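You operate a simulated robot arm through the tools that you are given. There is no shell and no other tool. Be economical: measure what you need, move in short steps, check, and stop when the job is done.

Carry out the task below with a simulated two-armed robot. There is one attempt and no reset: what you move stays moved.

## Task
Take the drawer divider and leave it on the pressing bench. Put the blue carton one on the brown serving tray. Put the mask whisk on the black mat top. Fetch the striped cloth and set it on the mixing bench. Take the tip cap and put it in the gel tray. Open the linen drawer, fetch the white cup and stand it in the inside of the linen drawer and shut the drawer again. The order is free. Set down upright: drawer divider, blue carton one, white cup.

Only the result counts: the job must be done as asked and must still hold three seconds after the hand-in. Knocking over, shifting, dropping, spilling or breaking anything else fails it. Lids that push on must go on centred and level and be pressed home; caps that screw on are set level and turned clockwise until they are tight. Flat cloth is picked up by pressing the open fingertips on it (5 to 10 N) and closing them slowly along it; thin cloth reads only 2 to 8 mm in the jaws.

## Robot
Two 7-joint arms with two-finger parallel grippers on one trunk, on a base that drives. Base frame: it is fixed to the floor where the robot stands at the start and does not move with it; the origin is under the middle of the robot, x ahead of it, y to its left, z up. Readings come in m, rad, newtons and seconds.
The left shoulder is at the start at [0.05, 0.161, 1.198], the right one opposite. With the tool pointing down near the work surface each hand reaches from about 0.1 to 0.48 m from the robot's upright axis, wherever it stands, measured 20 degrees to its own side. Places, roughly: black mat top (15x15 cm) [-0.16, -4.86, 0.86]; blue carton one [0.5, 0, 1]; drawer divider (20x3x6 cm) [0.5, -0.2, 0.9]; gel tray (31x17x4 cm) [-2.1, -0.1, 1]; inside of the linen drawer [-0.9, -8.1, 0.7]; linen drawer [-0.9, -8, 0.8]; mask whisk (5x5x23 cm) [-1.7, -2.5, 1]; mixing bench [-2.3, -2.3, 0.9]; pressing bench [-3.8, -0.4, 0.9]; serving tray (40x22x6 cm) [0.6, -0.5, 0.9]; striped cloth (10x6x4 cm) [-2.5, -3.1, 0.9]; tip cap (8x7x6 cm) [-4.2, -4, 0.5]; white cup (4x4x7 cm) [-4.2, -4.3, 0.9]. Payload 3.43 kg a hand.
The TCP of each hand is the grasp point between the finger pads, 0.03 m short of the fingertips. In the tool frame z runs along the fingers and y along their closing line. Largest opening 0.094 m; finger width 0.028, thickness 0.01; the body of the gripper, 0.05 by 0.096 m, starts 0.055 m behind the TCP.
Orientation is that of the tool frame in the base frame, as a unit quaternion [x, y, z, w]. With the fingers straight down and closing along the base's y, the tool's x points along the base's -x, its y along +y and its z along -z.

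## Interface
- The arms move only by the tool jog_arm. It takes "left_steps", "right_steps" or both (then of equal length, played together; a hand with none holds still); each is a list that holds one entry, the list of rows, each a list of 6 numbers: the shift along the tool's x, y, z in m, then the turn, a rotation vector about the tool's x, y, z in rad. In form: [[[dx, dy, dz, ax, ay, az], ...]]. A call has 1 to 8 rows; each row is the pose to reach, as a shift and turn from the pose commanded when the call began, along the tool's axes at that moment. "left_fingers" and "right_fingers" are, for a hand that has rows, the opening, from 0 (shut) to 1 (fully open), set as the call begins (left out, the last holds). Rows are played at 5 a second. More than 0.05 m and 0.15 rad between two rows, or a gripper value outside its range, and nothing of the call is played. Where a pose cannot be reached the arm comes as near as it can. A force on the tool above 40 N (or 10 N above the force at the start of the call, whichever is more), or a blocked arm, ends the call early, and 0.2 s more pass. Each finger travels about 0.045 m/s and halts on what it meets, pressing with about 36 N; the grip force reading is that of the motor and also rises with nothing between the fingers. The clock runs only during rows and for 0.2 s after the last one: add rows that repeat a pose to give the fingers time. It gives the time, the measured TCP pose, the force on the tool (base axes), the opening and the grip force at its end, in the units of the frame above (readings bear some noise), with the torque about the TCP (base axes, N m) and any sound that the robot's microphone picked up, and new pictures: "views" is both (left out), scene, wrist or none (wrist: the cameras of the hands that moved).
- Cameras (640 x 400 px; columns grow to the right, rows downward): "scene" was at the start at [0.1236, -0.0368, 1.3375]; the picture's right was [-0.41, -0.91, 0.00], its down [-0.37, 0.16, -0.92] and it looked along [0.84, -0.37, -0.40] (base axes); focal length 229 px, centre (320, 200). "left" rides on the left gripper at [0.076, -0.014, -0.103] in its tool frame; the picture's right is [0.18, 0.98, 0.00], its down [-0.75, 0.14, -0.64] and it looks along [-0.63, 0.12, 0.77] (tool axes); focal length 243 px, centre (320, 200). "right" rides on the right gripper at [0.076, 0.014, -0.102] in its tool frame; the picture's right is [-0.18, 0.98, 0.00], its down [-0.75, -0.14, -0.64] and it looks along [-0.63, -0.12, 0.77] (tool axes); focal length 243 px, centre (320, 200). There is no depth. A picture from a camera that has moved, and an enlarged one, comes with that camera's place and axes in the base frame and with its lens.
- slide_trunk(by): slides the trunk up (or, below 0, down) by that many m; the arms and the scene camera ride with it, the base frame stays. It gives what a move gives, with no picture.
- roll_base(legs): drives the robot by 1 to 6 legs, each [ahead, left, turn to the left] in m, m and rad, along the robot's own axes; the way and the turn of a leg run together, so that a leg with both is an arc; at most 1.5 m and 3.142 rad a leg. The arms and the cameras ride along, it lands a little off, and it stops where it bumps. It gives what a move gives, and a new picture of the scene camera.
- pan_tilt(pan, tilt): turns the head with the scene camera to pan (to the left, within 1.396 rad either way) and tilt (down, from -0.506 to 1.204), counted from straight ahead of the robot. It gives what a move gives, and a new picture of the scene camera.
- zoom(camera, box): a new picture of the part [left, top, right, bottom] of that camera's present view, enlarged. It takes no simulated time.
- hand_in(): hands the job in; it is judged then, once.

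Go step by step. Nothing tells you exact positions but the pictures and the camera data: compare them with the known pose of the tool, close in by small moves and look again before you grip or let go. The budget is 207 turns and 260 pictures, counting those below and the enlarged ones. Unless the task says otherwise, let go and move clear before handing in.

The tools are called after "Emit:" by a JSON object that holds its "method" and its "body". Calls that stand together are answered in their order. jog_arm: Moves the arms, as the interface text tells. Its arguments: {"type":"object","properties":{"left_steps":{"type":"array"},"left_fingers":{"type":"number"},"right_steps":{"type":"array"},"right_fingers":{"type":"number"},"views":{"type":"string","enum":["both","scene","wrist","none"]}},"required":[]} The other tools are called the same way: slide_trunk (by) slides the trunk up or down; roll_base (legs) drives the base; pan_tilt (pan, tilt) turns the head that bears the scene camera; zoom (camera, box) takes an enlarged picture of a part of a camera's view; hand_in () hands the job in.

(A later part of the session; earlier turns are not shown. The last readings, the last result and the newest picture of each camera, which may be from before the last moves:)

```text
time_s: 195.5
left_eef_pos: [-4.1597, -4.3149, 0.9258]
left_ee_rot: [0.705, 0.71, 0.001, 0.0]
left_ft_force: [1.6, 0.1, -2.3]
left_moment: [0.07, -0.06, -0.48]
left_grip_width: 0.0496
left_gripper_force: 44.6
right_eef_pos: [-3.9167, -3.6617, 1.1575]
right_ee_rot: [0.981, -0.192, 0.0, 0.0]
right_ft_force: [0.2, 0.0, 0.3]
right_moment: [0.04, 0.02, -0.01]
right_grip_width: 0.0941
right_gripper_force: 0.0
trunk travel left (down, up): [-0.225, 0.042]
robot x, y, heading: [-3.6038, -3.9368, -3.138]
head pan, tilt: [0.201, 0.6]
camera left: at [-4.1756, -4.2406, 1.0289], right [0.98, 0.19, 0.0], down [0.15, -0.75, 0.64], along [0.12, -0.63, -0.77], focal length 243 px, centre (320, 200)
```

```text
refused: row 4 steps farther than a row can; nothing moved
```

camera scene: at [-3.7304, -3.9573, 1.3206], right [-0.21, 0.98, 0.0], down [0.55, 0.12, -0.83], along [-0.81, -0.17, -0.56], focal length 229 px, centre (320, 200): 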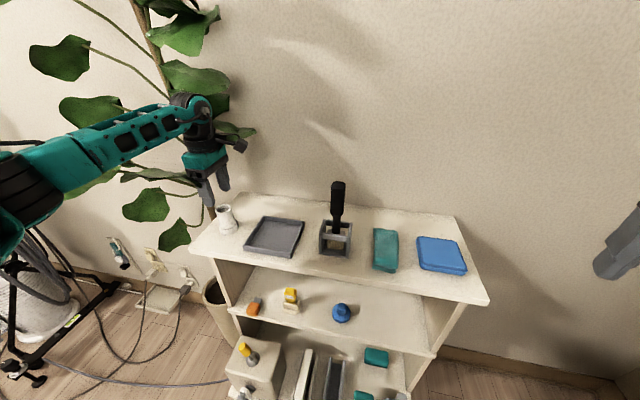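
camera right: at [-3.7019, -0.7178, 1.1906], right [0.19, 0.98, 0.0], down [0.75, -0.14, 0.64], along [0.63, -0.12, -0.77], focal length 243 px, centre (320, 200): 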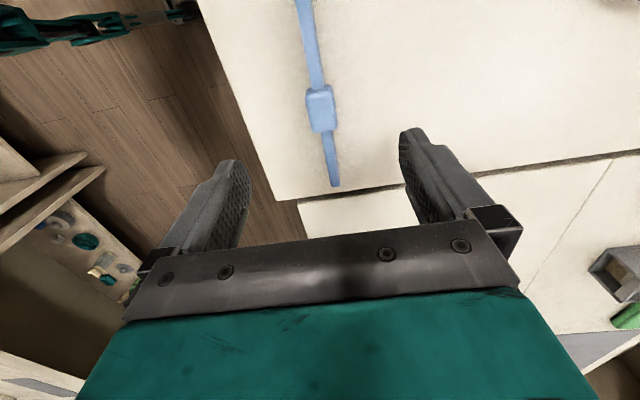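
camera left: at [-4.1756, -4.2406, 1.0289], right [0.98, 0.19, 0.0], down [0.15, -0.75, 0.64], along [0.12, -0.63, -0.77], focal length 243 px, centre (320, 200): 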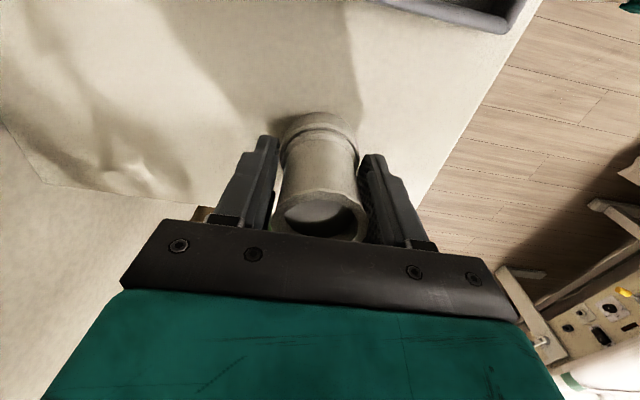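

Emit:
{"method": "jog_arm", "body": {"left_steps": [[[0, 0, -0.03, 0, 0, 0], [0, 0, -0.07, 0, 0, 0], [0, 0, -0.11, 0, 0, 0], [0.01, 0.02, -0.15, 0, 0, 0], [0.03, 0.06, -0.165, 0, 0, 0], [0.05, 0.1, -0.17, 0, 0, 0], [0.07, 0.14, -0.17, 0, 0, 0], [0.09, 0.18, -0.17, 0, 0, 0]]]}}

```text
time_s: 195.8
left_eef_pos: [-4.1607, -4.3167, 0.9271]
left_ee_rot: [0.707, 0.708, 0.003, 0.006]
left_ft_force: [-10.5, -5.2, -13.6]
left_moment: [0.47, 0.98, -1.13]
left_grip_width: 0.0499
left_gripper_force: 45.1
right_eef_pos: [-3.9186, -3.6611, 1.1571]
right_ee_rot: [0.981, -0.193, 0.001, -0.001]
right_ft_force: [0.4, 0.8, -0.1]
right_moment: [-0.02, -0.03, 0.01]
right_grip_width: 0.0939
right_gripper_force: 0.0
trunk travel left (down, up): [-0.225, 0.042]
robot x, y, heading: [-3.6018, -3.9395, -3.133]
head pan, tilt: [0.201, 0.6]
stopped in row 1 (left hand): the force on the tool passed its limit (the readings are from after the stop); the commanded pose is now the measured one
camera scene: at [-3.7329, -3.9585, 1.3202], right [-0.21, 0.98, 0.0], down [0.55, 0.12, -0.82], along [-0.81, -0.17, -0.57], focal length 229 px, centre (320, 200)
camera left: at [-4.1763, -4.2398, 1.0288], right [0.98, 0.19, 0.01], down [0.13, -0.75, 0.65], along [0.13, -0.63, -0.76], focal length 243 px, centre (320, 200)
```

scene: 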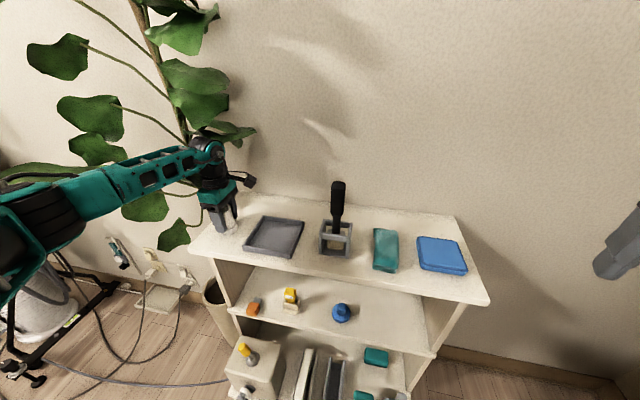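
left: 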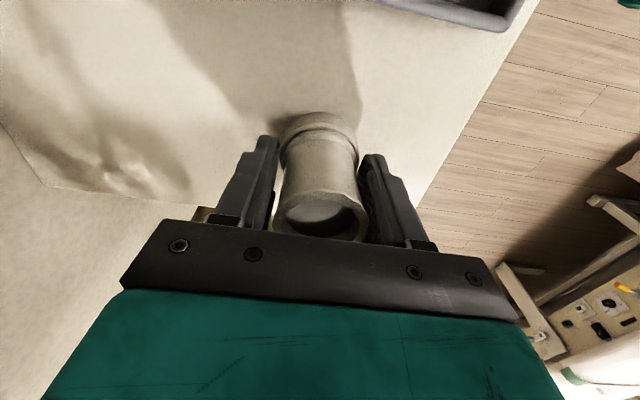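

The lift stopped on force, so something is resisting. Zooming in to see what is touching.

Emit:
{"method": "zoom", "body": {"camera": "left", "box": [160, 80, 480, 280]}}

Emit:
{"method": "zoom", "body": {"camera": "scene", "box": [140, 100, 300, 270]}}

```text
2.00 times, centred on (320, 180) of left
camera zoom: at [-4.1763, -4.2398, 1.0288], right [0.98, 0.19, 0.01], down [0.13, -0.75, 0.65], along [0.13, -0.63, -0.76], focal length 485 px, centre (320, 240)
```

zoom: 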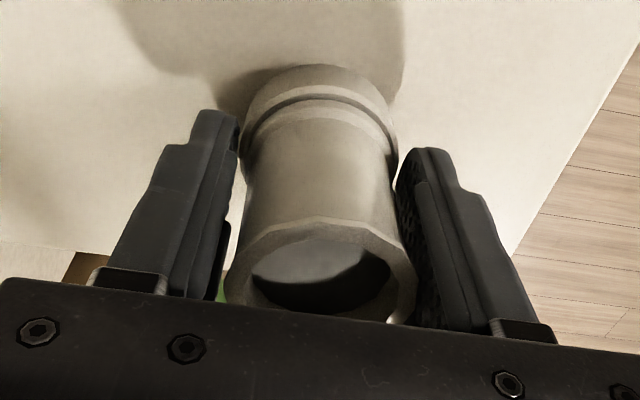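

```text
2.35 times, centred on (220, 185) of scene
camera zoom: at [-3.7329, -3.9585, 1.3202], right [-0.21, 0.98, 0.0], down [0.55, 0.12, -0.82], along [-0.81, -0.17, -0.57], focal length 538 px, centre (555, 235)
```

zoom: 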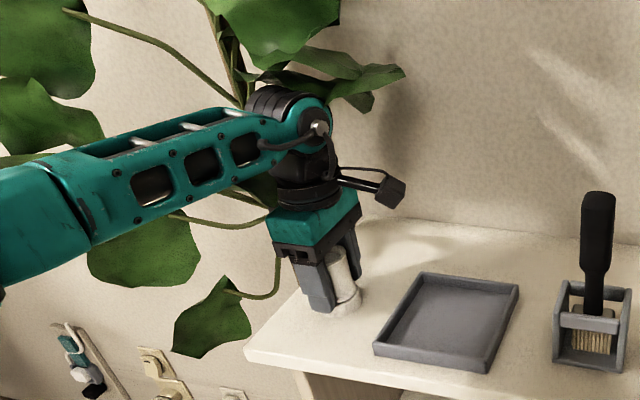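

Emit:
{"method": "jog_arm", "body": {"left_steps": [[[0, 0, 0, 0, 0, 0], [0, 0, -0.002, 0, 0, 0], [0, 0, -0.004, 0, 0, 0]]], "views": "none"}}

```text
time_s: 196.8
left_eef_pos: [-4.1617, -4.3154, 0.9265]
left_ee_rot: [0.707, 0.707, 0.003, 0.008]
left_ft_force: [-14.5, -3.9, -19.2]
left_moment: [0.01, 1.39, -0.54]
left_grip_width: 0.0499
left_gripper_force: 44.7
right_eef_pos: [-3.9192, -3.662, 1.1568]
right_ee_rot: [0.981, -0.193, 0.002, 0.0]
right_ft_force: [0.0, -0.6, -0.8]
right_moment: [0.0, -0.02, 0.0]
right_grip_width: 0.0942
right_gripper_force: 0.0
trunk travel left (down, up): [-0.225, 0.042]
robot x, y, heading: [-3.6036, -3.9383, -3.129]
head pan, tilt: [0.201, 0.6]
stopped in row 3 (left hand): the force on the tool passed its limit (the readings are from after the stop); the commanded pose is now the measured one
```

I'll open the fingers and see if the hand itself lifts freely.

Emit:
{"method": "jog_arm", "body": {"left_steps": [[[0, 0, 0, 0, 0, 0], [0, 0, 0, 0, 0, 0], [0, 0, 0, 0, 0, 0]]], "left_fingers": 0.65, "views": "wrist"}}

Emit:
{"method": "jog_arm", "body": {"left_steps": [[[0, 0, -0.003, 0, 0, 0], [0, 0, -0.006, 0, 0, 0], [0, 0, -0.01, 0, 0, 0]]], "views": "wrist"}}

```text
time_s: 197.6
left_eef_pos: [-4.1597, -4.3158, 0.9302]
left_ee_rot: [0.706, 0.708, 0.003, 0.008]
left_ft_force: [-0.3, -0.6, -0.5]
left_moment: [0.0, -0.01, 0.03]
left_grip_width: 0.0611
left_gripper_force: 0.1
right_eef_pos: [-3.9171, -3.6608, 1.1575]
right_ee_rot: [0.981, -0.193, 0.0, -0.001]
right_ft_force: [-1.0, -0.9, 0.9]
right_moment: [0.02, -0.04, -0.02]
right_grip_width: 0.094
right_gripper_force: 0.0
trunk travel left (down, up): [-0.225, 0.042]
robot x, y, heading: [-3.6063, -3.9415, -3.136]
head pan, tilt: [0.201, 0.6]
camera left: at [-4.1741, -4.2383, 1.0329], right [0.98, 0.19, 0.01], down [0.13, -0.75, 0.65], along [0.13, -0.64, -0.76], focal length 243 px, centre (320, 200)
```

left: 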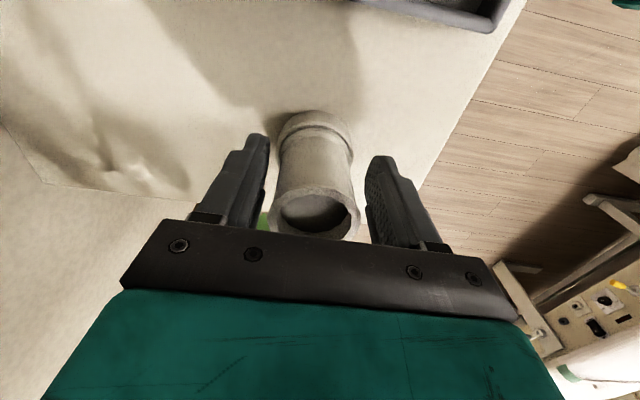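

```text
time_s: 198.4
left_eef_pos: [-4.1595, -4.3149, 0.9405]
left_ee_rot: [0.706, 0.708, 0.003, 0.008]
left_ft_force: [-0.4, -0.2, 0.9]
left_moment: [0.01, 0.02, 0.02]
left_grip_width: 0.061
left_gripper_force: 0.1
right_eef_pos: [-3.9172, -3.6606, 1.1583]
right_ee_rot: [0.981, -0.193, 0.001, 0.001]
right_ft_force: [0.4, 0.3, -0.5]
right_moment: [0.02, 0.0, 0.01]
right_grip_width: 0.0942
right_gripper_force: 0.1
trunk travel left (down, up): [-0.225, 0.042]
robot x, y, heading: [-3.6058, -3.9444, -3.133]
head pan, tilt: [0.201, 0.6]
camera left: at [-4.1743, -4.2382, 1.0435], right [0.98, 0.19, 0.01], down [0.13, -0.75, 0.65], along [0.13, -0.64, -0.76], focal length 243 px, centre (320, 200)
```

left: 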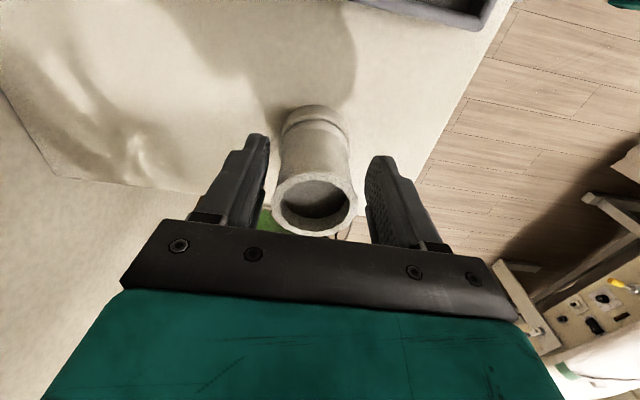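

The hand lifts freely, so I had clamped the wider collar at the bottom, which seems fixed. I'll raise to grip only the upper cup and try again.

Emit:
{"method": "jog_arm", "body": {"left_steps": [[[0, 0, -0.006, 0, 0, 0], [0, 0, -0.01, -0.01, 0, 0], [0, 0, -0.01, -0.01, 0, 0]]], "views": "none"}}

Emit:
{"method": "jog_arm", "body": {"left_steps": [[[0, 0, 0, 0, 0, 0], [0, 0, 0, 0, 0, 0], [0, 0, 0, 0, 0, 0], [0, 0, 0, 0, 0, 0]]], "left_fingers": 0.2, "views": "wrist"}}

```text
time_s: 199.2
left_eef_pos: [-4.1593, -4.3154, 0.9501]
left_ee_rot: [0.706, 0.708, 0.008, 0.011]
left_ft_force: [0.4, 0.0, 0.2]
left_moment: [0.01, 0.02, 0.0]
left_grip_width: 0.0615
left_gripper_force: 0.2
right_eef_pos: [-3.9161, -3.661, 1.157]
right_ee_rot: [0.981, -0.192, -0.001, 0.0]
right_ft_force: [0.0, -0.2, 0.1]
right_moment: [-0.01, 0.0, -0.03]
right_grip_width: 0.0939
right_gripper_force: 0.1
trunk travel left (down, up): [-0.225, 0.042]
robot x, y, heading: [-3.5999, -3.9422, -3.131]
head pan, tilt: [0.201, 0.6]
```

```text
time_s: 200.2
left_eef_pos: [-4.1589, -4.3157, 0.9501]
left_ee_rot: [0.706, 0.708, 0.007, 0.012]
left_ft_force: [-0.4, 0.1, 1.2]
left_moment: [-0.01, 0.07, -0.02]
left_grip_width: 0.0429
left_gripper_force: 36.6
right_eef_pos: [-3.9168, -3.6591, 1.1572]
right_ee_rot: [0.981, -0.192, 0.0, 0.0]
right_ft_force: [-0.3, 0.1, -0.2]
right_moment: [-0.02, 0.0, 0.03]
right_grip_width: 0.0943
right_gripper_force: 0.1
trunk travel left (down, up): [-0.225, 0.042]
robot x, y, heading: [-3.6022, -3.9367, -3.136]
head pan, tilt: [0.201, 0.6]
camera left: at [-4.1754, -4.2381, 1.0529], right [0.98, 0.19, 0.02], down [0.13, -0.75, 0.65], along [0.14, -0.64, -0.76], focal length 243 px, centre (320, 200)
```

left: 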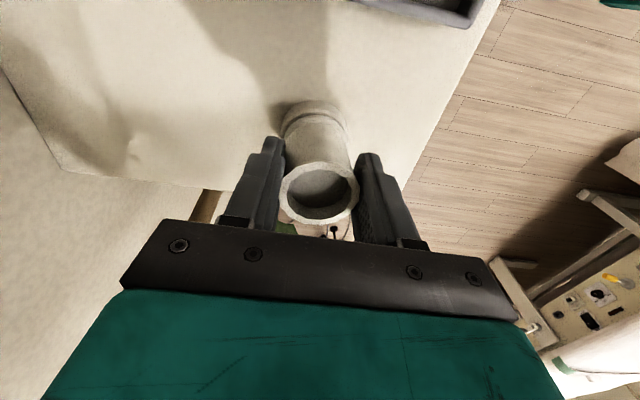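

Now it grips 43 mm, matching the cup, with no side load. Lifting gently.

Emit:
{"method": "jog_arm", "body": {"left_steps": [[[0, 0, -0.004, 0, 0, 0], [0, 0, -0.008, 0, 0, 0], [0, 0, -0.014, 0, 0, 0], [0, 0, -0.022, 0, 0, 0], [0, 0, -0.035, 0, 0, 0]]]}}

```text
time_s: 201.4
left_eef_pos: [-4.1597, -4.3158, 0.9865]
left_ee_rot: [0.705, 0.709, 0.007, 0.011]
left_ft_force: [-0.5, -0.2, -0.8]
left_moment: [0.01, -0.03, -0.04]
left_grip_width: 0.043
left_gripper_force: 36.2
right_eef_pos: [-3.9161, -3.6603, 1.158]
right_ee_rot: [0.981, -0.192, 0.0, 0.001]
right_ft_force: [0.0, 0.0, -0.2]
right_moment: [0.0, 0.0, -0.01]
right_grip_width: 0.094
right_gripper_force: 0.1
trunk travel left (down, up): [-0.225, 0.042]
robot x, y, heading: [-3.6027, -3.9384, -3.134]
head pan, tilt: [0.201, 0.6]
camera scene: at [-3.7305, -3.9571, 1.3206], right [-0.21, 0.98, 0.0], down [0.55, 0.12, -0.83], along [-0.81, -0.17, -0.56], focal length 229 px, centre (320, 200)
camera left: at [-4.1766, -4.2389, 1.0884], right [0.98, 0.19, 0.02], down [0.13, -0.75, 0.65], along [0.14, -0.64, -0.76], focal length 243 px, centre (320, 200)
```

scene: 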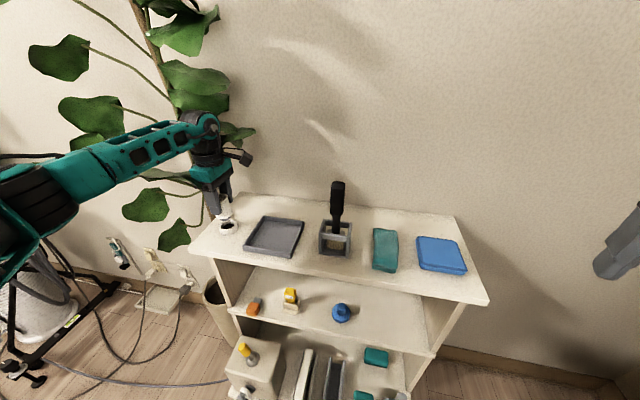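
left: 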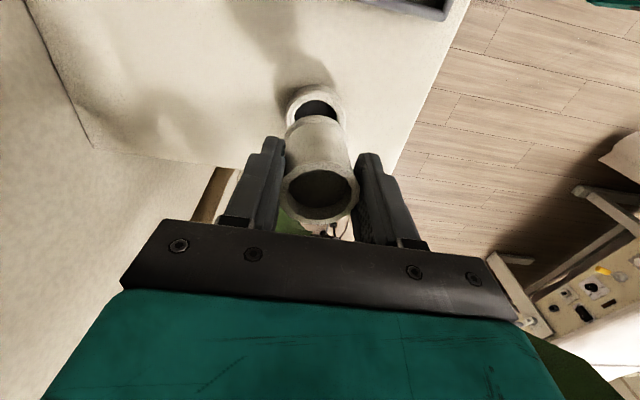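

The cup came free of its ring holder. I'll raise it and bring it back from the plant.

Emit:
{"method": "jog_arm", "body": {"left_steps": [[[0, 0, -0.04, 0, 0, 0], [0, 0, -0.08, 0, 0, 0], [0, 0, -0.12, 0, 0, 0], [0.01, 0.03, -0.15, 0, 0, 0], [0.03, 0.06, -0.17, 0, 0, 0], [0.05, 0.1, -0.18, 0, 0, 0], [0.07, 0.14, -0.18, 0, 0, 0], [0.09, 0.18, -0.18, 0, 0, 0]]], "views": "none"}}

Emit:
{"method": "roll_base", "body": {"legs": [[-0.3, 0, 0]]}}

```text
time_s: 203.2
left_eef_pos: [-3.9848, -4.224, 1.1692]
left_ee_rot: [0.706, 0.708, 0.006, 0.011]
left_ft_force: [-0.3, -1.2, -0.8]
left_moment: [0.01, 0.0, 0.03]
left_grip_width: 0.0431
left_gripper_force: 36.3
right_eef_pos: [-3.9157, -3.6608, 1.1581]
right_ee_rot: [0.981, -0.192, 0.0, 0.001]
right_ft_force: [0.8, 0.4, 0.7]
right_moment: [0.01, 0.03, 0.0]
right_grip_width: 0.0939
right_gripper_force: 0.0
trunk travel left (down, up): [-0.225, 0.042]
robot x, y, heading: [-3.6025, -3.9393, -3.128]
head pan, tilt: [0.201, 0.6]
```

```text
time_s: 205.2
left_eef_pos: [-3.6872, -4.2209, 1.1697]
left_ee_rot: [0.706, 0.708, 0.007, 0.012]
left_ft_force: [0.1, -0.7, -0.5]
left_moment: [0.01, 0.02, 0.04]
left_grip_width: 0.0431
left_gripper_force: 36.5
right_eef_pos: [-3.6194, -3.6589, 1.1588]
right_ee_rot: [0.981, -0.192, 0.0, 0.001]
right_ft_force: [1.0, -0.6, -0.4]
right_moment: [-0.03, 0.02, 0.0]
right_grip_width: 0.0939
right_gripper_force: 0.1
trunk travel left (down, up): [-0.225, 0.042]
robot x, y, heading: [-3.3085, -3.932, -3.131]
head pan, tilt: [0.201, 0.6]
camera scene: at [-3.4332, -3.9547, 1.3207], right [-0.21, 0.98, 0.0], down [0.55, 0.12, -0.83], along [-0.81, -0.17, -0.56], focal length 229 px, centre (320, 200)
```

scene: 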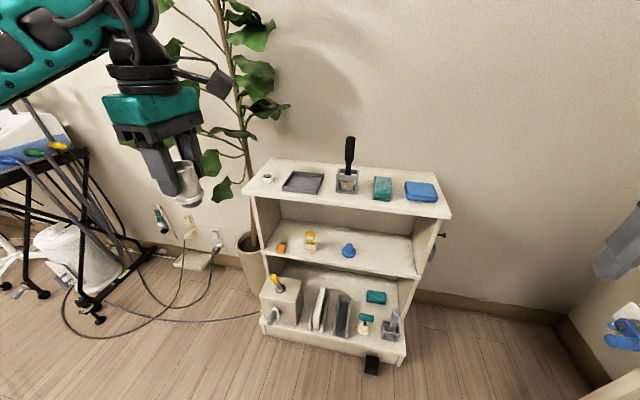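

The cup is safely held. I'll reverse east to x≈-1.35 and turn south towards the linen drawer.

Emit:
{"method": "pan_tilt", "body": {"pan": 0.0, "tilt": 0.45}}

Emit:
{"method": "roll_base", "body": {"legs": [[-1.4, 0, 0], [-0.58, 0, 0], [0, 0, 1.56]]}}

```text
time_s: 205.9
left_eef_pos: [-3.6885, -4.2222, 1.1703]
left_ee_rot: [0.706, 0.708, 0.008, 0.011]
left_ft_force: [0.2, 0.3, -0.9]
left_moment: [0.01, 0.0, 0.02]
left_grip_width: 0.043
left_gripper_force: 35.8
right_eef_pos: [-3.6195, -3.6575, 1.1575]
right_ee_rot: [0.981, -0.193, 0.0, 0.0]
right_ft_force: [0.2, 0.1, -0.1]
right_moment: [-0.03, 0.0, 0.01]
right_grip_width: 0.0941
right_gripper_force: 0.1
trunk travel left (down, up): [-0.225, 0.042]
robot x, y, heading: [-3.3033, -3.9363, -3.13]
head pan, tilt: [0.0, 0.45]
camera scene: at [-3.4393, -3.9372, 1.3341], right [-0.01, 1.0, 0.0], down [0.44, 0.0, -0.9], along [-0.9, -0.01, -0.44], focal length 229 px, centre (320, 200)
```

scene: 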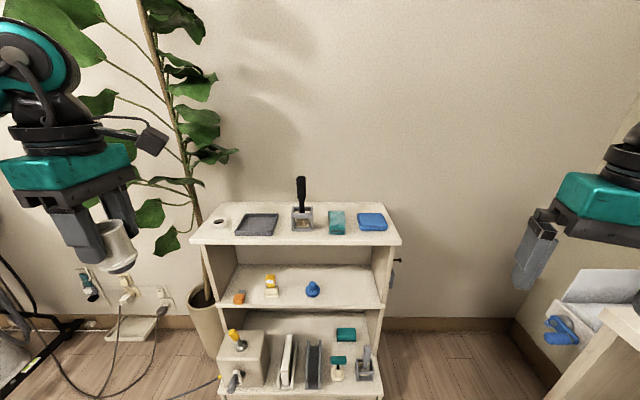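

```text
time_s: 219.7
left_eef_pos: [-1.0238, -4.2951, 1.1692]
left_ee_rot: [-0.002, 1.0, 0.013, 0.003]
left_ft_force: [-0.4, 0.7, -0.1]
left_moment: [0.01, -0.01, -0.06]
left_grip_width: 0.0431
left_gripper_force: 36.5
right_eef_pos: [-1.5876, -4.2261, 1.1576]
right_ee_rot: [0.83, 0.558, 0.0, 0.0]
right_ft_force: [0.3, -0.2, -0.6]
right_moment: [0.0, -0.02, -0.01]
right_grip_width: 0.094
right_gripper_force: 0.0
trunk travel left (down, up): [-0.225, 0.042]
robot x, y, heading: [-1.3101, -3.9112, -1.559]
head pan, tilt: [0.0, 0.45]
camera scene: at [-1.3081, -4.0434, 1.3341], right [-1.0, -0.01, 0.0], down [0.0, 0.44, -0.9], along [0.01, -0.9, -0.44], focal length 229 px, centre (320, 200)
```

scene: 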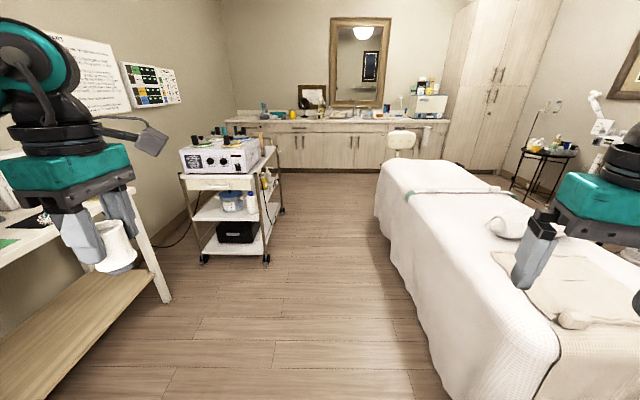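

The corridor between the trolley and bed is about a metre wide. I'll tuck the cup hand inwards and drive down towards the counter.

Emit:
{"method": "jog_arm", "body": {"left_steps": [[[0.03, 0, 0, 0, 0, 0], [0.06, 0, 0, 0, 0, 0], [0.09, 0, 0, 0, 0, 0], [0.12, 0, 0, 0, 0, 0]]], "views": "none"}}

Emit:
{"method": "roll_base", "body": {"legs": [[0, -0.05, 0], [1.4, 0, -0.012], [1.4, 0, 0]]}}

```text
time_s: 220.7
left_eef_pos: [-1.1459, -4.2938, 1.1678]
left_ee_rot: [-0.002, 1.0, 0.013, 0.003]
left_ft_force: [-0.1, -0.1, -1.0]
left_moment: [-0.01, 0.0, -0.02]
left_grip_width: 0.0432
left_gripper_force: 35.6
right_eef_pos: [-1.5875, -4.2258, 1.1575]
right_ee_rot: [0.83, 0.558, 0.001, 0.0]
right_ft_force: [-0.2, -0.1, 0.4]
right_moment: [0.03, -0.01, 0.01]
right_grip_width: 0.0938
right_gripper_force: 0.1
trunk travel left (down, up): [-0.225, 0.042]
robot x, y, heading: [-1.3119, -3.9184, -1.565]
head pan, tilt: [0.0, 0.45]
```

```text
time_s: 234.7
left_eef_pos: [-1.1267, -7.0758, 1.1681]
left_ee_rot: [-0.015, 1.0, 0.013, 0.003]
left_ft_force: [-0.5, 0.0, -0.1]
left_moment: [0.0, 0.03, 0.01]
left_grip_width: 0.0432
left_gripper_force: 36.0
right_eef_pos: [-1.5713, -7.0187, 1.1578]
right_ee_rot: [0.823, 0.569, 0.001, 0.0]
right_ft_force: [0.0, -0.5, -0.7]
right_moment: [0.0, -0.05, -0.01]
right_grip_width: 0.0939
right_gripper_force: 0.1
trunk travel left (down, up): [-0.225, 0.042]
robot x, y, heading: [-1.2993, -6.6989, -1.537]
head pan, tilt: [0.0, 0.45]
camera scene: at [-1.2965, -6.8297, 1.3341], right [-1.0, -0.04, 0.0], down [-0.02, 0.44, -0.9], along [0.03, -0.9, -0.44], focal length 229 px, centre (320, 200)
```

scene: 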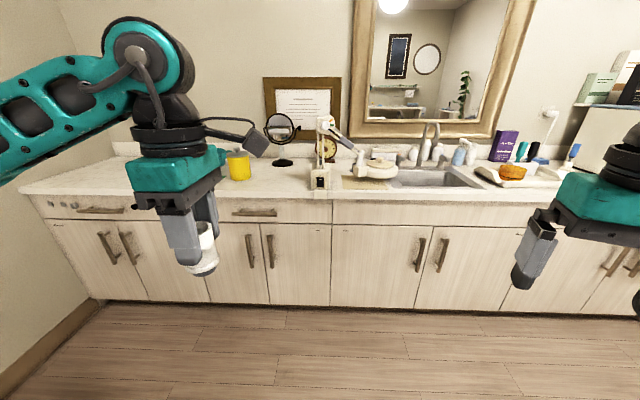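

The linen drawer is the one with the handle near (-0.95, -7.78, 0.8). I'll line up in front of it and look closely at the handle.

Emit:
{"method": "roll_base", "body": {"legs": [[0, 0.36, -0.034], [0.3, 0, 0]]}}

Emit:
{"method": "pan_tilt", "body": {"pan": 0.0, "tilt": 0.65}}

Emit:
{"method": "zoom", "body": {"camera": "scene", "box": [220, 130, 440, 280]}}

```text
time_s: 236.5
left_eef_pos: [-0.9302, -7.0752, 1.1685]
left_ee_rot: [-0.01, 1.0, 0.013, 0.003]
left_ft_force: [-0.5, 0.4, -0.9]
left_moment: [0.03, 0.0, -0.02]
left_grip_width: 0.0431
left_gripper_force: 35.5
right_eef_pos: [-1.3734, -7.0133, 1.1588]
right_ee_rot: [0.826, 0.564, 0.0, 0.001]
right_ft_force: [-0.3, -0.5, 0.2]
right_moment: [0.02, -0.06, -0.01]
right_grip_width: 0.094
right_gripper_force: 0.0
trunk travel left (down, up): [-0.225, 0.042]
robot x, y, heading: [-1.0991, -6.6963, -1.545]
head pan, tilt: [0.0, 0.45]
stopped in leg 1: the robot was blocked; the commanded pose is now the measured one
camera scene: at [-1.098, -6.8264, 1.3341], right [-1.0, -0.02, 0.0], down [-0.01, 0.44, -0.9], along [0.02, -0.9, -0.44], focal length 229 px, centre (320, 200)
```

scene: 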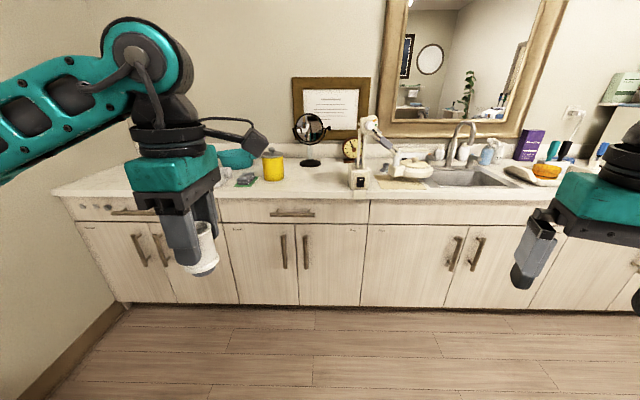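

```text
time_s: 237.2
left_eef_pos: [-0.9281, -7.075, 1.169]
left_ee_rot: [-0.011, 1.0, 0.012, 0.003]
left_ft_force: [-0.5, -0.5, -0.6]
left_moment: [-0.02, -0.01, 0.01]
left_grip_width: 0.0428
left_gripper_force: 36.2
right_eef_pos: [-1.372, -7.0123, 1.1582]
right_ee_rot: [0.825, 0.565, 0.0, 0.0]
right_ft_force: [0.3, -0.1, 0.2]
right_moment: [-0.01, 0.04, 0.03]
right_grip_width: 0.094
right_gripper_force: 0.1
trunk travel left (down, up): [-0.225, 0.042]
robot x, y, heading: [-1.0972, -6.7004, -1.546]
head pan, tilt: [0.0, 0.649]
camera scene: at [-1.0963, -6.8214, 1.3164], right [-1.0, -0.02, 0.0], down [-0.01, 0.6, -0.8], along [0.02, -0.8, -0.6], focal length 229 px, centre (320, 200)
```

scene: 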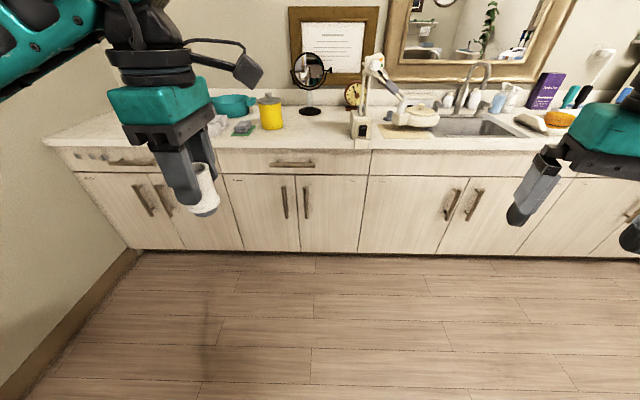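

```text
2.67 times, centred on (330, 205) of scene
camera zoom: at [-1.0963, -6.8214, 1.3164], right [-1.0, -0.02, 0.0], down [-0.01, 0.6, -0.8], along [0.02, -0.8, -0.6], focal length 610 px, centre (293, 187)
```

zoom: 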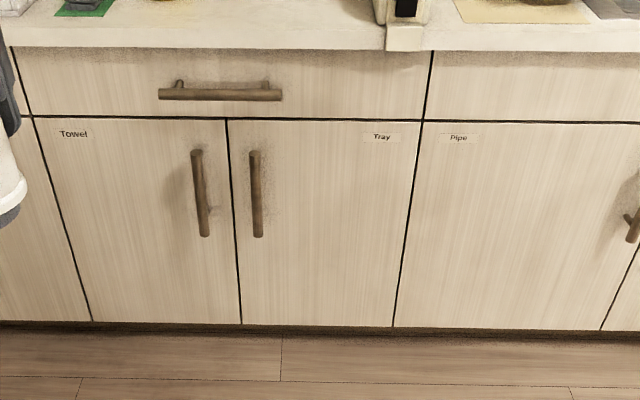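

The strafe was blocked at x≈-1.10. I'll look left to see what I touched.

Emit:
{"method": "pan_tilt", "body": {"pan": 1.39, "tilt": 0.6}}

```text
time_s: 238.7
left_eef_pos: [-0.9283, -7.075, 1.1674]
left_ee_rot: [-0.011, 1.0, 0.013, 0.003]
left_ft_force: [0.1, 0.1, -0.5]
left_moment: [-0.01, 0.01, -0.02]
left_grip_width: 0.0434
left_gripper_force: 35.9
right_eef_pos: [-1.3724, -7.0115, 1.1582]
right_ee_rot: [0.826, 0.564, -0.002, 0.0]
right_ft_force: [-0.2, -0.3, 0.7]
right_moment: [0.0, -0.01, -0.03]
right_grip_width: 0.0941
right_gripper_force: 0.1
trunk travel left (down, up): [-0.225, 0.042]
robot x, y, heading: [-1.0969, -6.6934, -1.549]
head pan, tilt: [1.389, 0.6]
camera scene: at [-1.0108, -6.7487, 1.3206], right [-0.16, -0.99, 0.0], down [-0.56, 0.09, -0.83], along [0.81, -0.13, -0.56], focal length 229 px, centre (320, 200)
```

scene: 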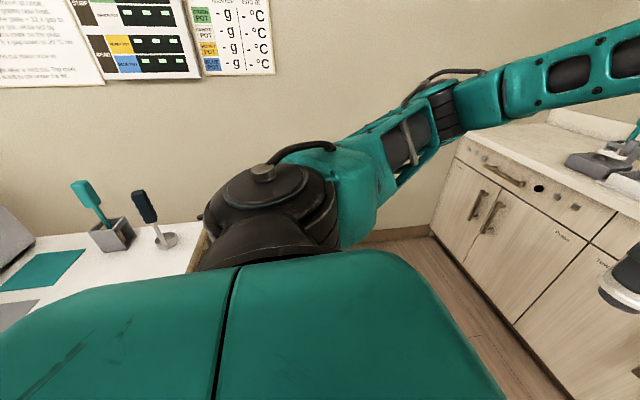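

My base brushed against the trolley's side; everything on it stands. I'll step away, go forward past it, and then strafe.

Emit:
{"method": "roll_base", "body": {"legs": [[0, -0.05, 0], [0.36, 0, -0.02], [0, 0.18, 0]]}}

Emit:
{"method": "pan_tilt", "body": {"pan": 0.0, "tilt": 0.7}}

```text
time_s: 242.7
left_eef_pos: [-0.7993, -7.4361, 1.1679]
left_ee_rot: [-0.002, 1.0, 0.013, 0.003]
left_ft_force: [-0.5, 0.9, -0.5]
left_moment: [-0.01, 0.03, -0.02]
left_grip_width: 0.0433
left_gripper_force: 36.7
right_eef_pos: [-1.2398, -7.3685, 1.1583]
right_ee_rot: [0.83, 0.558, -0.001, 0.0]
right_ft_force: [0.3, -0.5, 0.6]
right_moment: [-0.04, 0.02, 0.02]
right_grip_width: 0.0942
right_gripper_force: 0.0
trunk travel left (down, up): [-0.225, 0.042]
robot x, y, heading: [-0.9668, -7.0548, -1.565]
head pan, tilt: [1.389, 0.6]
camera scene: at [-0.8761, -7.1094, 1.3205], right [-0.17, -0.98, 0.0], down [-0.56, 0.1, -0.82], along [0.81, -0.14, -0.57], focal length 229 px, centre (320, 200)
```

scene: 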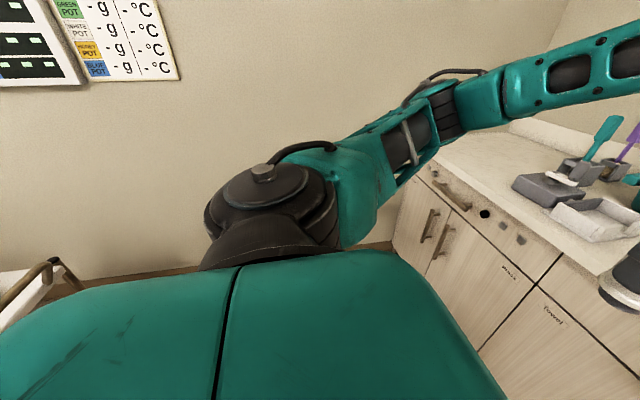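

```text
time_s: 244.2
left_eef_pos: [-0.7992, -7.4367, 1.1691]
left_ee_rot: [-0.003, 1.0, 0.013, 0.003]
left_ft_force: [0.1, 0.2, -2.2]
left_moment: [0.0, -0.03, 0.0]
left_grip_width: 0.0429
left_gripper_force: 36.3
right_eef_pos: [-1.2418, -7.3677, 1.1577]
right_ee_rot: [0.83, 0.558, -0.001, 0.0]
right_ft_force: [0.9, 1.1, 1.0]
right_moment: [0.01, -0.02, -0.04]
right_grip_width: 0.094
right_gripper_force: 0.1
trunk travel left (down, up): [-0.225, 0.042]
robot x, y, heading: [-0.9641, -7.0562, -1.562]
head pan, tilt: [0.0, 0.7]
camera scene: at [-0.9632, -7.179, 1.312], right [-1.0, -0.01, 0.0], down [-0.01, 0.64, -0.76], along [0.01, -0.76, -0.64], focal length 229 px, centre (320, 200)
```

scene: 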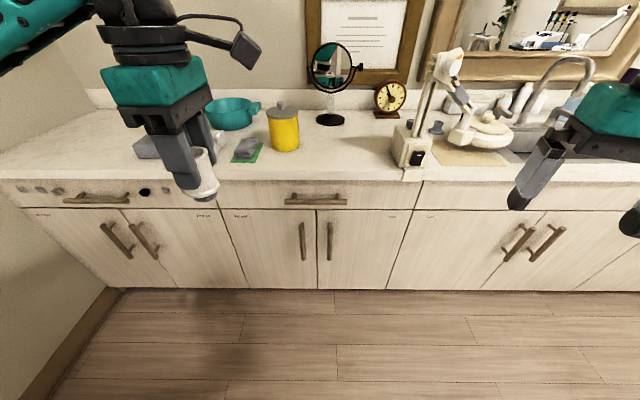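

The handle bar is at (-0.9375, -7.787, 0.795), about 22 cm long. I'll lower the trunk, move the cup hand aside, and turn the right hand for a forward grip with the fingers closing vertically on the bar.

Emit:
{"method": "slide_trunk", "body": {"by": -0.2}}

Emit:
{"method": "jog_arm", "body": {"left_steps": [[[-0.02, 0, 0, 0, 0, 0], [-0.04, 0, -0.02, 0, 0, 0], [-0.06, 0, -0.04, 0, 0, 0], [-0.08, 0, -0.06, 0, 0, 0], [-0.1, 0, -0.08, 0, 0, 0], [-0.12, 0, -0.1, 0, 0, 0], [-0.14, 0, -0.1, 0, 0, 0], [-0.15, 0, -0.1, 0, 0, 0]]], "right_steps": [[[0.008, 0.029, 0, 0, 0, 0.148], [0.016, 0.058, 0, 0, 0, 0.296], [0.024, 0.088, 0, 0, 0, 0.444], [0.032, 0.117, 0, 0, 0, 0.592], [0.04, 0.146, 0, 0, 0, 0.74], [0.047, 0.175, 0, 0, 0, 0.888], [0.055, 0.204, 0, 0, 0, 1.036], [0.063, 0.2336, 0, 0, 0, 1.183]]], "views": "none"}}

Emit:
{"method": "jog_arm", "body": {"right_steps": [[[0, 0, 0, -0.145, 0, 0], [0, 0, 0, -0.29, 0, 0], [0, 0, 0, -0.435, 0, 0], [0, 0, 0, -0.58, 0, 0], [0, 0, 0.01, -0.725, 0, 0], [0, 0, 0.02, -0.87, 0, 0], [0, 0, 0.03, -1.015, 0, 0], [0, 0, 0.04, -1.16, 0, 0]]]}}

```text
time_s: 246.4
left_eef_pos: [-0.7985, -7.4381, 0.968]
left_ee_rot: [-0.002, 1.0, 0.013, 0.003]
left_ft_force: [-0.3, 0.3, -1.0]
left_moment: [0.01, -0.06, 0.01]
left_grip_width: 0.043
left_gripper_force: 36.4
right_eef_pos: [-1.2422, -7.3677, 0.9589]
right_ee_rot: [0.83, 0.558, 0.0, 0.0]
right_ft_force: [0.2, 0.0, 0.0]
right_moment: [0.02, -0.01, -0.01]
right_grip_width: 0.0941
right_gripper_force: 0.1
trunk travel left (down, up): [-0.025, 0.242]
robot x, y, heading: [-0.9654, -7.0562, -1.566]
head pan, tilt: [0.0, 0.7]
```

```text
time_s: 248.2
left_eef_pos: [-0.6481, -7.4396, 1.0694]
left_ee_rot: [-0.002, 1.0, 0.014, 0.004]
left_ft_force: [-0.4, -0.3, -1.0]
left_moment: [0.0, 0.01, -0.02]
left_grip_width: 0.0433
left_gripper_force: 35.9
right_eef_pos: [-1.0499, -7.3993, 0.9665]
right_ee_rot: [0.999, 0.042, 0.0, 0.002]
right_ft_force: [-0.1, -0.1, -0.8]
right_moment: [0.0, 0.01, 0.02]
right_grip_width: 0.0937
right_gripper_force: 0.2
right hand out of reach, approached as far as the arm can: row 7, 8
trunk travel left (down, up): [-0.025, 0.242]
robot x, y, heading: [-0.962, -7.0545, -1.559]
head pan, tilt: [0.0, 0.7]
```

```text
time_s: 250.0
left_eef_pos: [-0.6489, -7.439, 1.0698]
left_ee_rot: [-0.002, 1.0, 0.012, 0.003]
left_ft_force: [0.4, -0.2, -0.7]
left_moment: [-0.02, -0.01, 0.0]
left_grip_width: 0.0431
left_gripper_force: 36.0
right_eef_pos: [-1.0453, -7.4623, 0.943]
right_ee_rot: [0.836, 0.036, 0.024, 0.547]
right_ft_force: [0.0, 0.0, -0.2]
right_moment: [0.0, -0.04, 0.0]
right_grip_width: 0.094
right_gripper_force: 0.1
right hand out of reach, approached as far as the arm can: row 6, 7, 8
trunk travel left (down, up): [-0.025, 0.242]
robot x, y, heading: [-0.9626, -7.0514, -1.563]
head pan, tilt: [0.0, 0.7]
camera scene: at [-0.9634, -7.1792, 1.1119], right [-1.0, -0.01, 0.0], down [0.0, 0.64, -0.76], along [0.01, -0.76, -0.64], focal length 229 px, centre (320, 200)
camera right: at [-0.9776, -7.3675, 0.9964], right [-0.15, -0.41, 0.9], down [-0.81, 0.58, 0.12], along [-0.57, -0.71, -0.42], focal length 243 px, centre (320, 200)
```

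scene: 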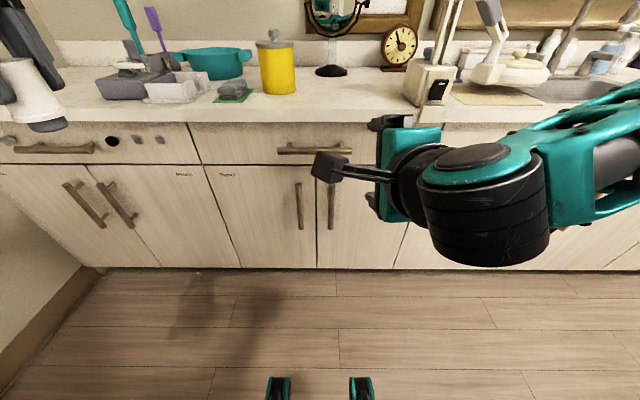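
right: 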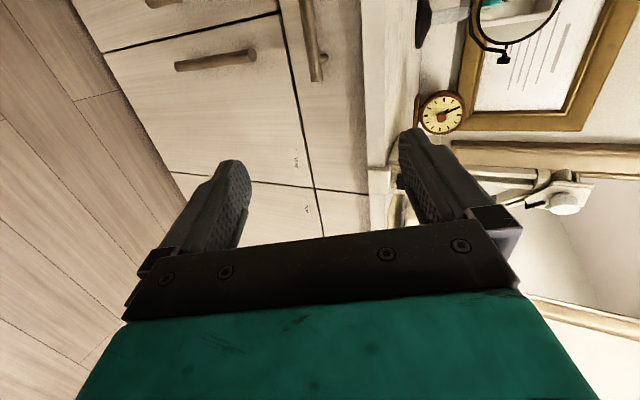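

The hand reached about 66° of pitch, which is enough for the handle. I'll advance to just in front of the bar.

Emit:
{"method": "jog_arm", "body": {"right_steps": [[[0.004, -0.001, 0.044, 0, 0, 0], [0.008, -0.002, 0.088, 0, 0, 0], [0.012, -0.003, 0.132, 0, 0, 0], [0.016, -0.004, 0.176, 0, 0, 0], [0.02, -0.004, 0.22, 0, 0, 0], [0.024, -0.004, 0.25, 0, 0, 0], [0.024, -0.004, 0.25, 0, 0, 0]]], "right_fingers": 0.75}}

```text
time_s: 251.6
left_eef_pos: [-0.6489, -7.4394, 1.0689]
left_ee_rot: [-0.003, 1.0, 0.013, 0.003]
left_ft_force: [0.8, 0.0, -1.1]
left_moment: [0.0, -0.03, 0.03]
left_grip_width: 0.0431
left_gripper_force: 35.3
right_eef_pos: [-1.0877, -7.6445, 0.8886]
right_ee_rot: [0.836, 0.037, 0.024, 0.547]
right_ft_force: [0.5, 0.0, 0.1]
right_moment: [-0.02, -0.02, -0.01]
right_grip_width: 0.0704
right_gripper_force: 0.1
right hand out of reach, approached as far as the arm can: row 1, 2, 3, 4, 5, 6, 7
trunk travel left (down, up): [-0.025, 0.242]
robot x, y, heading: [-0.9645, -7.055, -1.56]
head pan, tilt: [0.0, 0.7]
camera scene: at [-0.9633, -7.179, 1.112], right [-1.0, -0.01, 0.0], down [0.0, 0.64, -0.76], along [0.01, -0.76, -0.64], focal length 229 px, centre (320, 200)
camera right: at [-1.0188, -7.5491, 0.9417], right [-0.15, -0.41, 0.9], down [-0.81, 0.58, 0.13], along [-0.57, -0.71, -0.41], focal length 243 px, centre (320, 200)
```

scene: 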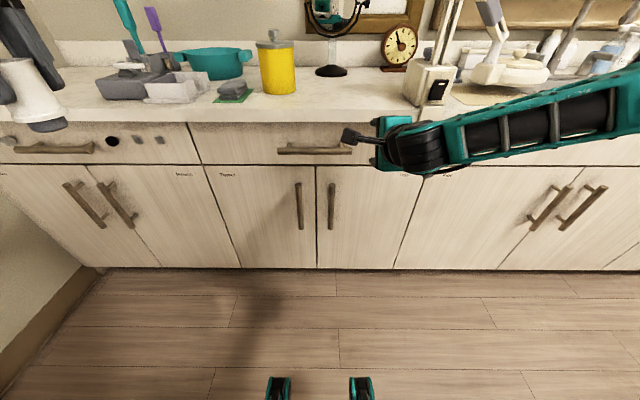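
right: 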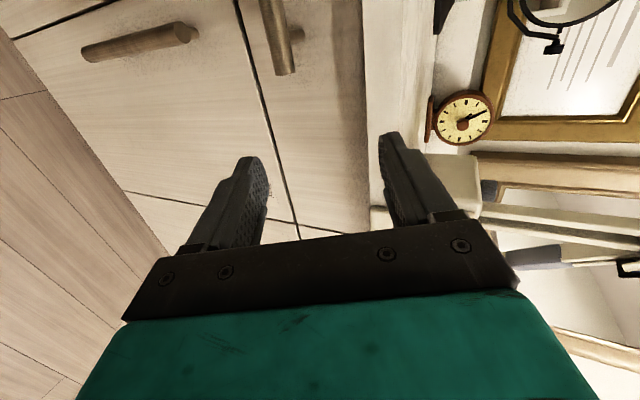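

The arm's limit keeps it a little right and short, so I'll lower the hand with the arm and make up the rest with the base.

Emit:
{"method": "jog_arm", "body": {"right_steps": [[[0, -0.016, 0.007, 0, 0, 0], [0, -0.032, 0.014, 0, 0, 0], [0, -0.048, 0.021, 0, 0, 0], [0, -0.064, 0.028, 0, 0, 0], [0, -0.0803, 0.035, 0, 0, 0], [0, -0.0803, 0.035, 0, 0, 0]]], "views": "none"}}

Emit:
{"method": "roll_base", "body": {"legs": [[0, 0.08, 0]]}}

```text
time_s: 253.0
left_eef_pos: [-0.6481, -7.4374, 1.0693]
left_ee_rot: [-0.003, 1.0, 0.013, 0.002]
left_ft_force: [-0.5, -0.2, -0.6]
left_moment: [-0.03, 0.01, 0.01]
left_grip_width: 0.0433
left_gripper_force: 35.9
right_eef_pos: [-1.1043, -7.6345, 0.8515]
right_ee_rot: [0.835, 0.037, 0.025, 0.548]
right_ft_force: [0.3, 0.4, -0.2]
right_moment: [-0.04, 0.0, -0.04]
right_grip_width: 0.0704
right_gripper_force: 0.1
right hand out of reach, approached as far as the arm can: row 1, 2, 3, 4, 5, 6
trunk travel left (down, up): [-0.025, 0.242]
robot x, y, heading: [-0.9626, -7.0539, -1.563]
head pan, tilt: [0.0, 0.7]
```

```text
time_s: 254.0
left_eef_pos: [-0.5685, -7.439, 1.0684]
left_ee_rot: [-0.002, 1.0, 0.013, 0.002]
left_ft_force: [-0.6, 0.5, -0.3]
left_moment: [0.04, 0.03, -0.01]
left_grip_width: 0.043
left_gripper_force: 36.2
right_eef_pos: [-1.0248, -7.6328, 0.8516]
right_ee_rot: [0.835, 0.037, 0.024, 0.548]
right_ft_force: [1.4, 0.6, -0.2]
right_moment: [-0.04, 0.04, -0.03]
right_grip_width: 0.0706
right_gripper_force: 0.1
trunk travel left (down, up): [-0.025, 0.242]
robot x, y, heading: [-0.8834, -7.0579, -1.569]
head pan, tilt: [0.0, 0.7]
camera scene: at [-0.8824, -7.1784, 1.112], right [-1.0, -0.01, 0.0], down [-0.01, 0.64, -0.76], along [0.01, -0.76, -0.64], focal length 229 px, centre (320, 200)
```

scene: 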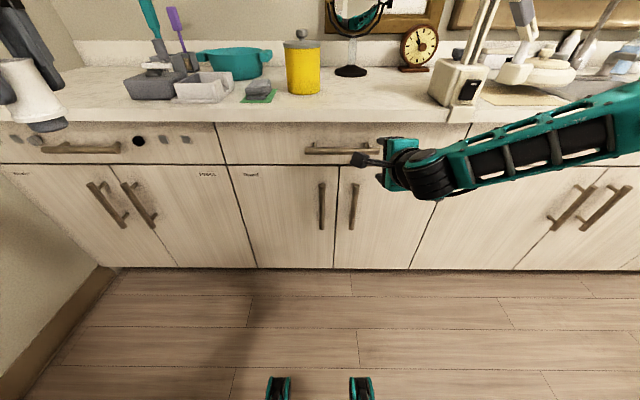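

I'll use the last bit of trunk travel and relax the pitch slightly to get the hand down to the bar height.

Emit:
{"method": "slide_trunk", "body": {"by": -0.025}}

Emit:
{"method": "jog_arm", "body": {"right_steps": [[[0, 0, 0, 0.08, 0, 0], [0, -0.006, 0.003, 0.16, 0, 0], [0, -0.012, 0.006, 0.16, 0, 0], [0, -0.018, 0.009, 0.16, 0, 0], [0, -0.024, 0.012, 0.16, 0, 0]]], "right_fingers": 0.55}}

```text
time_s: 254.8
left_eef_pos: [-0.5688, -7.438, 1.0449]
left_ee_rot: [-0.003, 1.0, 0.014, 0.003]
left_ft_force: [0.4, -0.5, -1.6]
left_moment: [0.0, -0.02, -0.01]
left_grip_width: 0.043
left_gripper_force: 36.2
right_eef_pos: [-1.024, -7.6338, 0.8273]
right_ee_rot: [0.836, 0.036, 0.024, 0.548]
right_ft_force: [0.1, 0.9, -0.3]
right_moment: [-0.01, 0.02, 0.02]
right_grip_width: 0.0704
right_gripper_force: 0.1
trunk travel left (down, up): [0.0, 0.267]
robot x, y, heading: [-0.8832, -7.057, -1.566]
head pan, tilt: [0.0, 0.7]
```

```text
time_s: 255.9
left_eef_pos: [-0.5686, -7.4389, 1.0444]
left_ee_rot: [-0.002, 1.0, 0.013, 0.004]
left_ft_force: [-0.6, 0.6, -1.1]
left_moment: [0.03, 0.04, -0.01]
left_grip_width: 0.043
left_gripper_force: 36.1
right_eef_pos: [-1.0276, -7.6316, 0.8046]
right_ee_rot: [0.877, 0.038, 0.023, 0.479]
right_ft_force: [0.5, -0.5, -0.5]
right_moment: [0.01, 0.01, 0.02]
right_grip_width: 0.0518
right_gripper_force: 0.1
right hand out of reach, approached as far as the arm can: row 5
trunk travel left (down, up): [0.0, 0.267]
robot x, y, heading: [-0.8826, -7.0531, -1.556]
head pan, tilt: [0.0, 0.7]
camera scene: at [-0.8827, -7.1784, 1.087], right [-1.0, -0.01, 0.0], down [0.0, 0.64, -0.76], along [0.01, -0.76, -0.64], focal length 229 px, centre (320, 200)
camera right: at [-0.9598, -7.5453, 0.8704], right [-0.14, -0.55, 0.83], down [-0.81, 0.55, 0.23], along [-0.58, -0.64, -0.52], focal length 243 px, centre (320, 200)
```

scene: 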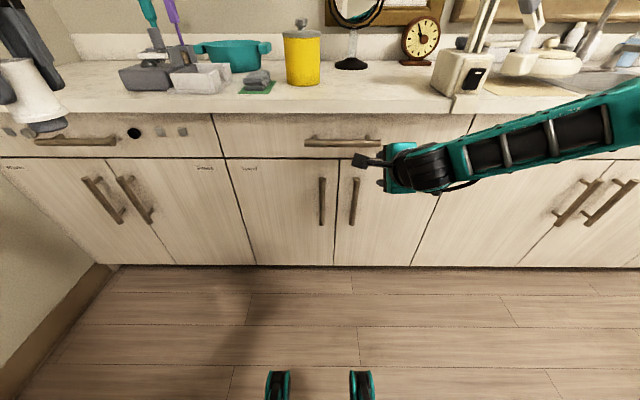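
right: 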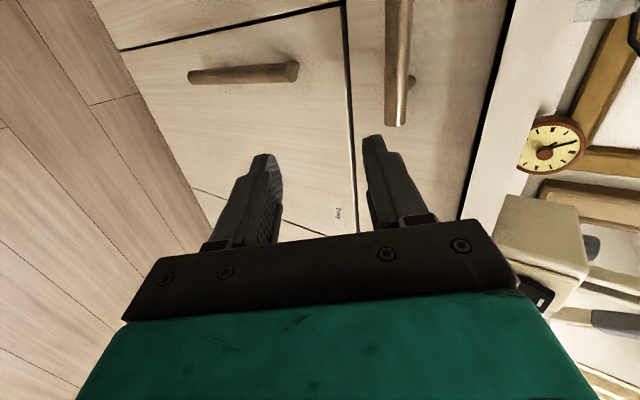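

The bar checks out at z≈0.79 with its right end at x≈-1.05. I'll roll forward 0.14 and left 0.03 to bring it between the fingers.

Emit:
{"method": "roll_base", "body": {"legs": [[0.14, 0.035, 0]]}}

Emit:
{"method": "zoom", "body": {"camera": "right", "box": [160, 0, 560, 300]}}

```text
time_s: 257.3
left_eef_pos: [-0.5337, -7.5785, 1.0443]
left_ee_rot: [-0.003, 1.0, 0.013, 0.004]
left_ft_force: [-0.3, 1.1, -0.7]
left_moment: [-0.04, -0.01, 0.0]
left_grip_width: 0.0431
left_gripper_force: 35.9
right_eef_pos: [-0.9927, -7.7714, 0.8033]
right_ee_rot: [0.877, 0.038, 0.022, 0.479]
right_ft_force: [0.3, -0.4, 0.3]
right_moment: [-0.01, 0.0, -0.01]
right_grip_width: 0.0517
right_gripper_force: 0.0
trunk travel left (down, up): [0.0, 0.267]
robot x, y, heading: [-0.8457, -7.1952, -1.562]
head pan, tilt: [0.0, 0.7]
camera scene: at [-0.8475, -7.3191, 1.0869], right [-1.0, -0.01, 0.0], down [-0.01, 0.64, -0.76], along [0.01, -0.76, -0.64], focal length 229 px, centre (320, 200)
```

scene: 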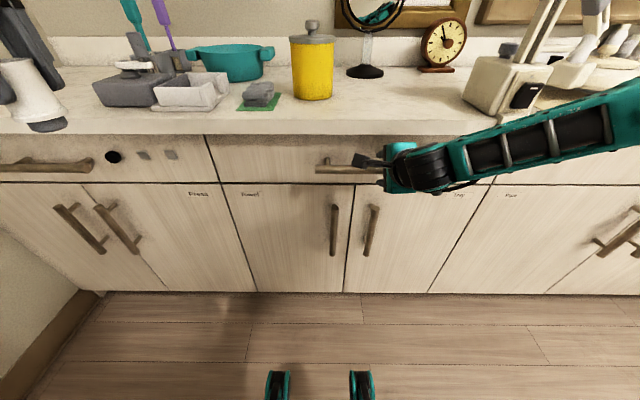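

```text
1.33 times, centred on (360, 150) of right
camera zoom: at [-0.9246, -7.6861, 0.8704], right [-0.14, -0.55, 0.83], down [-0.81, 0.55, 0.23], along [-0.58, -0.64, -0.51], focal length 324 px, centre (267, 267)
```

zoom: 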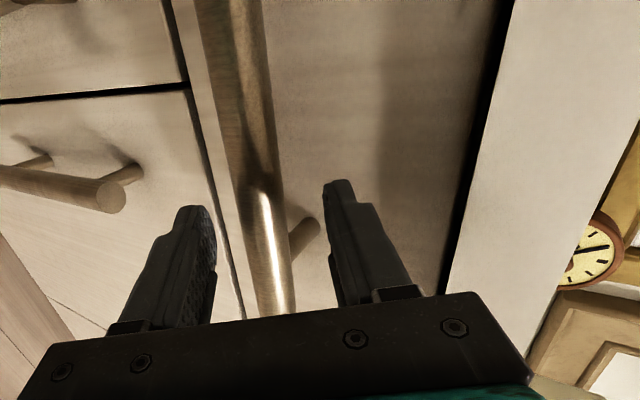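

The bar is between the fingers. Closing.

Emit:
{"method": "jog_arm", "body": {"right_steps": [[[0, 0, 0, 0, 0, 0], [0, 0, 0, 0, 0, 0], [0, 0, 0, 0, 0, 0], [0, 0, 0, 0, 0, 0]]], "right_fingers": 0, "views": "wrist"}}

```text
time_s: 258.3
left_eef_pos: [-0.5333, -7.5795, 1.0439]
left_ee_rot: [-0.003, 1.0, 0.013, 0.003]
left_ft_force: [0.4, -0.2, -1.0]
left_moment: [-0.01, -0.02, 0.0]
left_grip_width: 0.0431
left_gripper_force: 36.1
right_eef_pos: [-0.9934, -7.771, 0.8021]
right_ee_rot: [0.878, 0.037, 0.024, 0.477]
right_ft_force: [0.3, 8.3, -8.5]
right_moment: [0.34, -0.9, -0.77]
right_grip_width: 0.0227
right_gripper_force: 45.1
trunk travel left (down, up): [0.0, 0.267]
robot x, y, heading: [-0.8468, -7.1965, -1.561]
head pan, tilt: [0.0, 0.7]
camera right: at [-0.9248, -7.6854, 0.8693], right [-0.14, -0.55, 0.82], down [-0.81, 0.55, 0.23], along [-0.57, -0.63, -0.52], focal length 243 px, centre (320, 200)
```

right: 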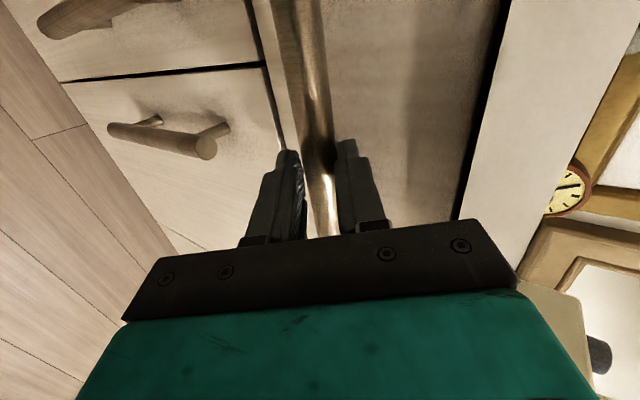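

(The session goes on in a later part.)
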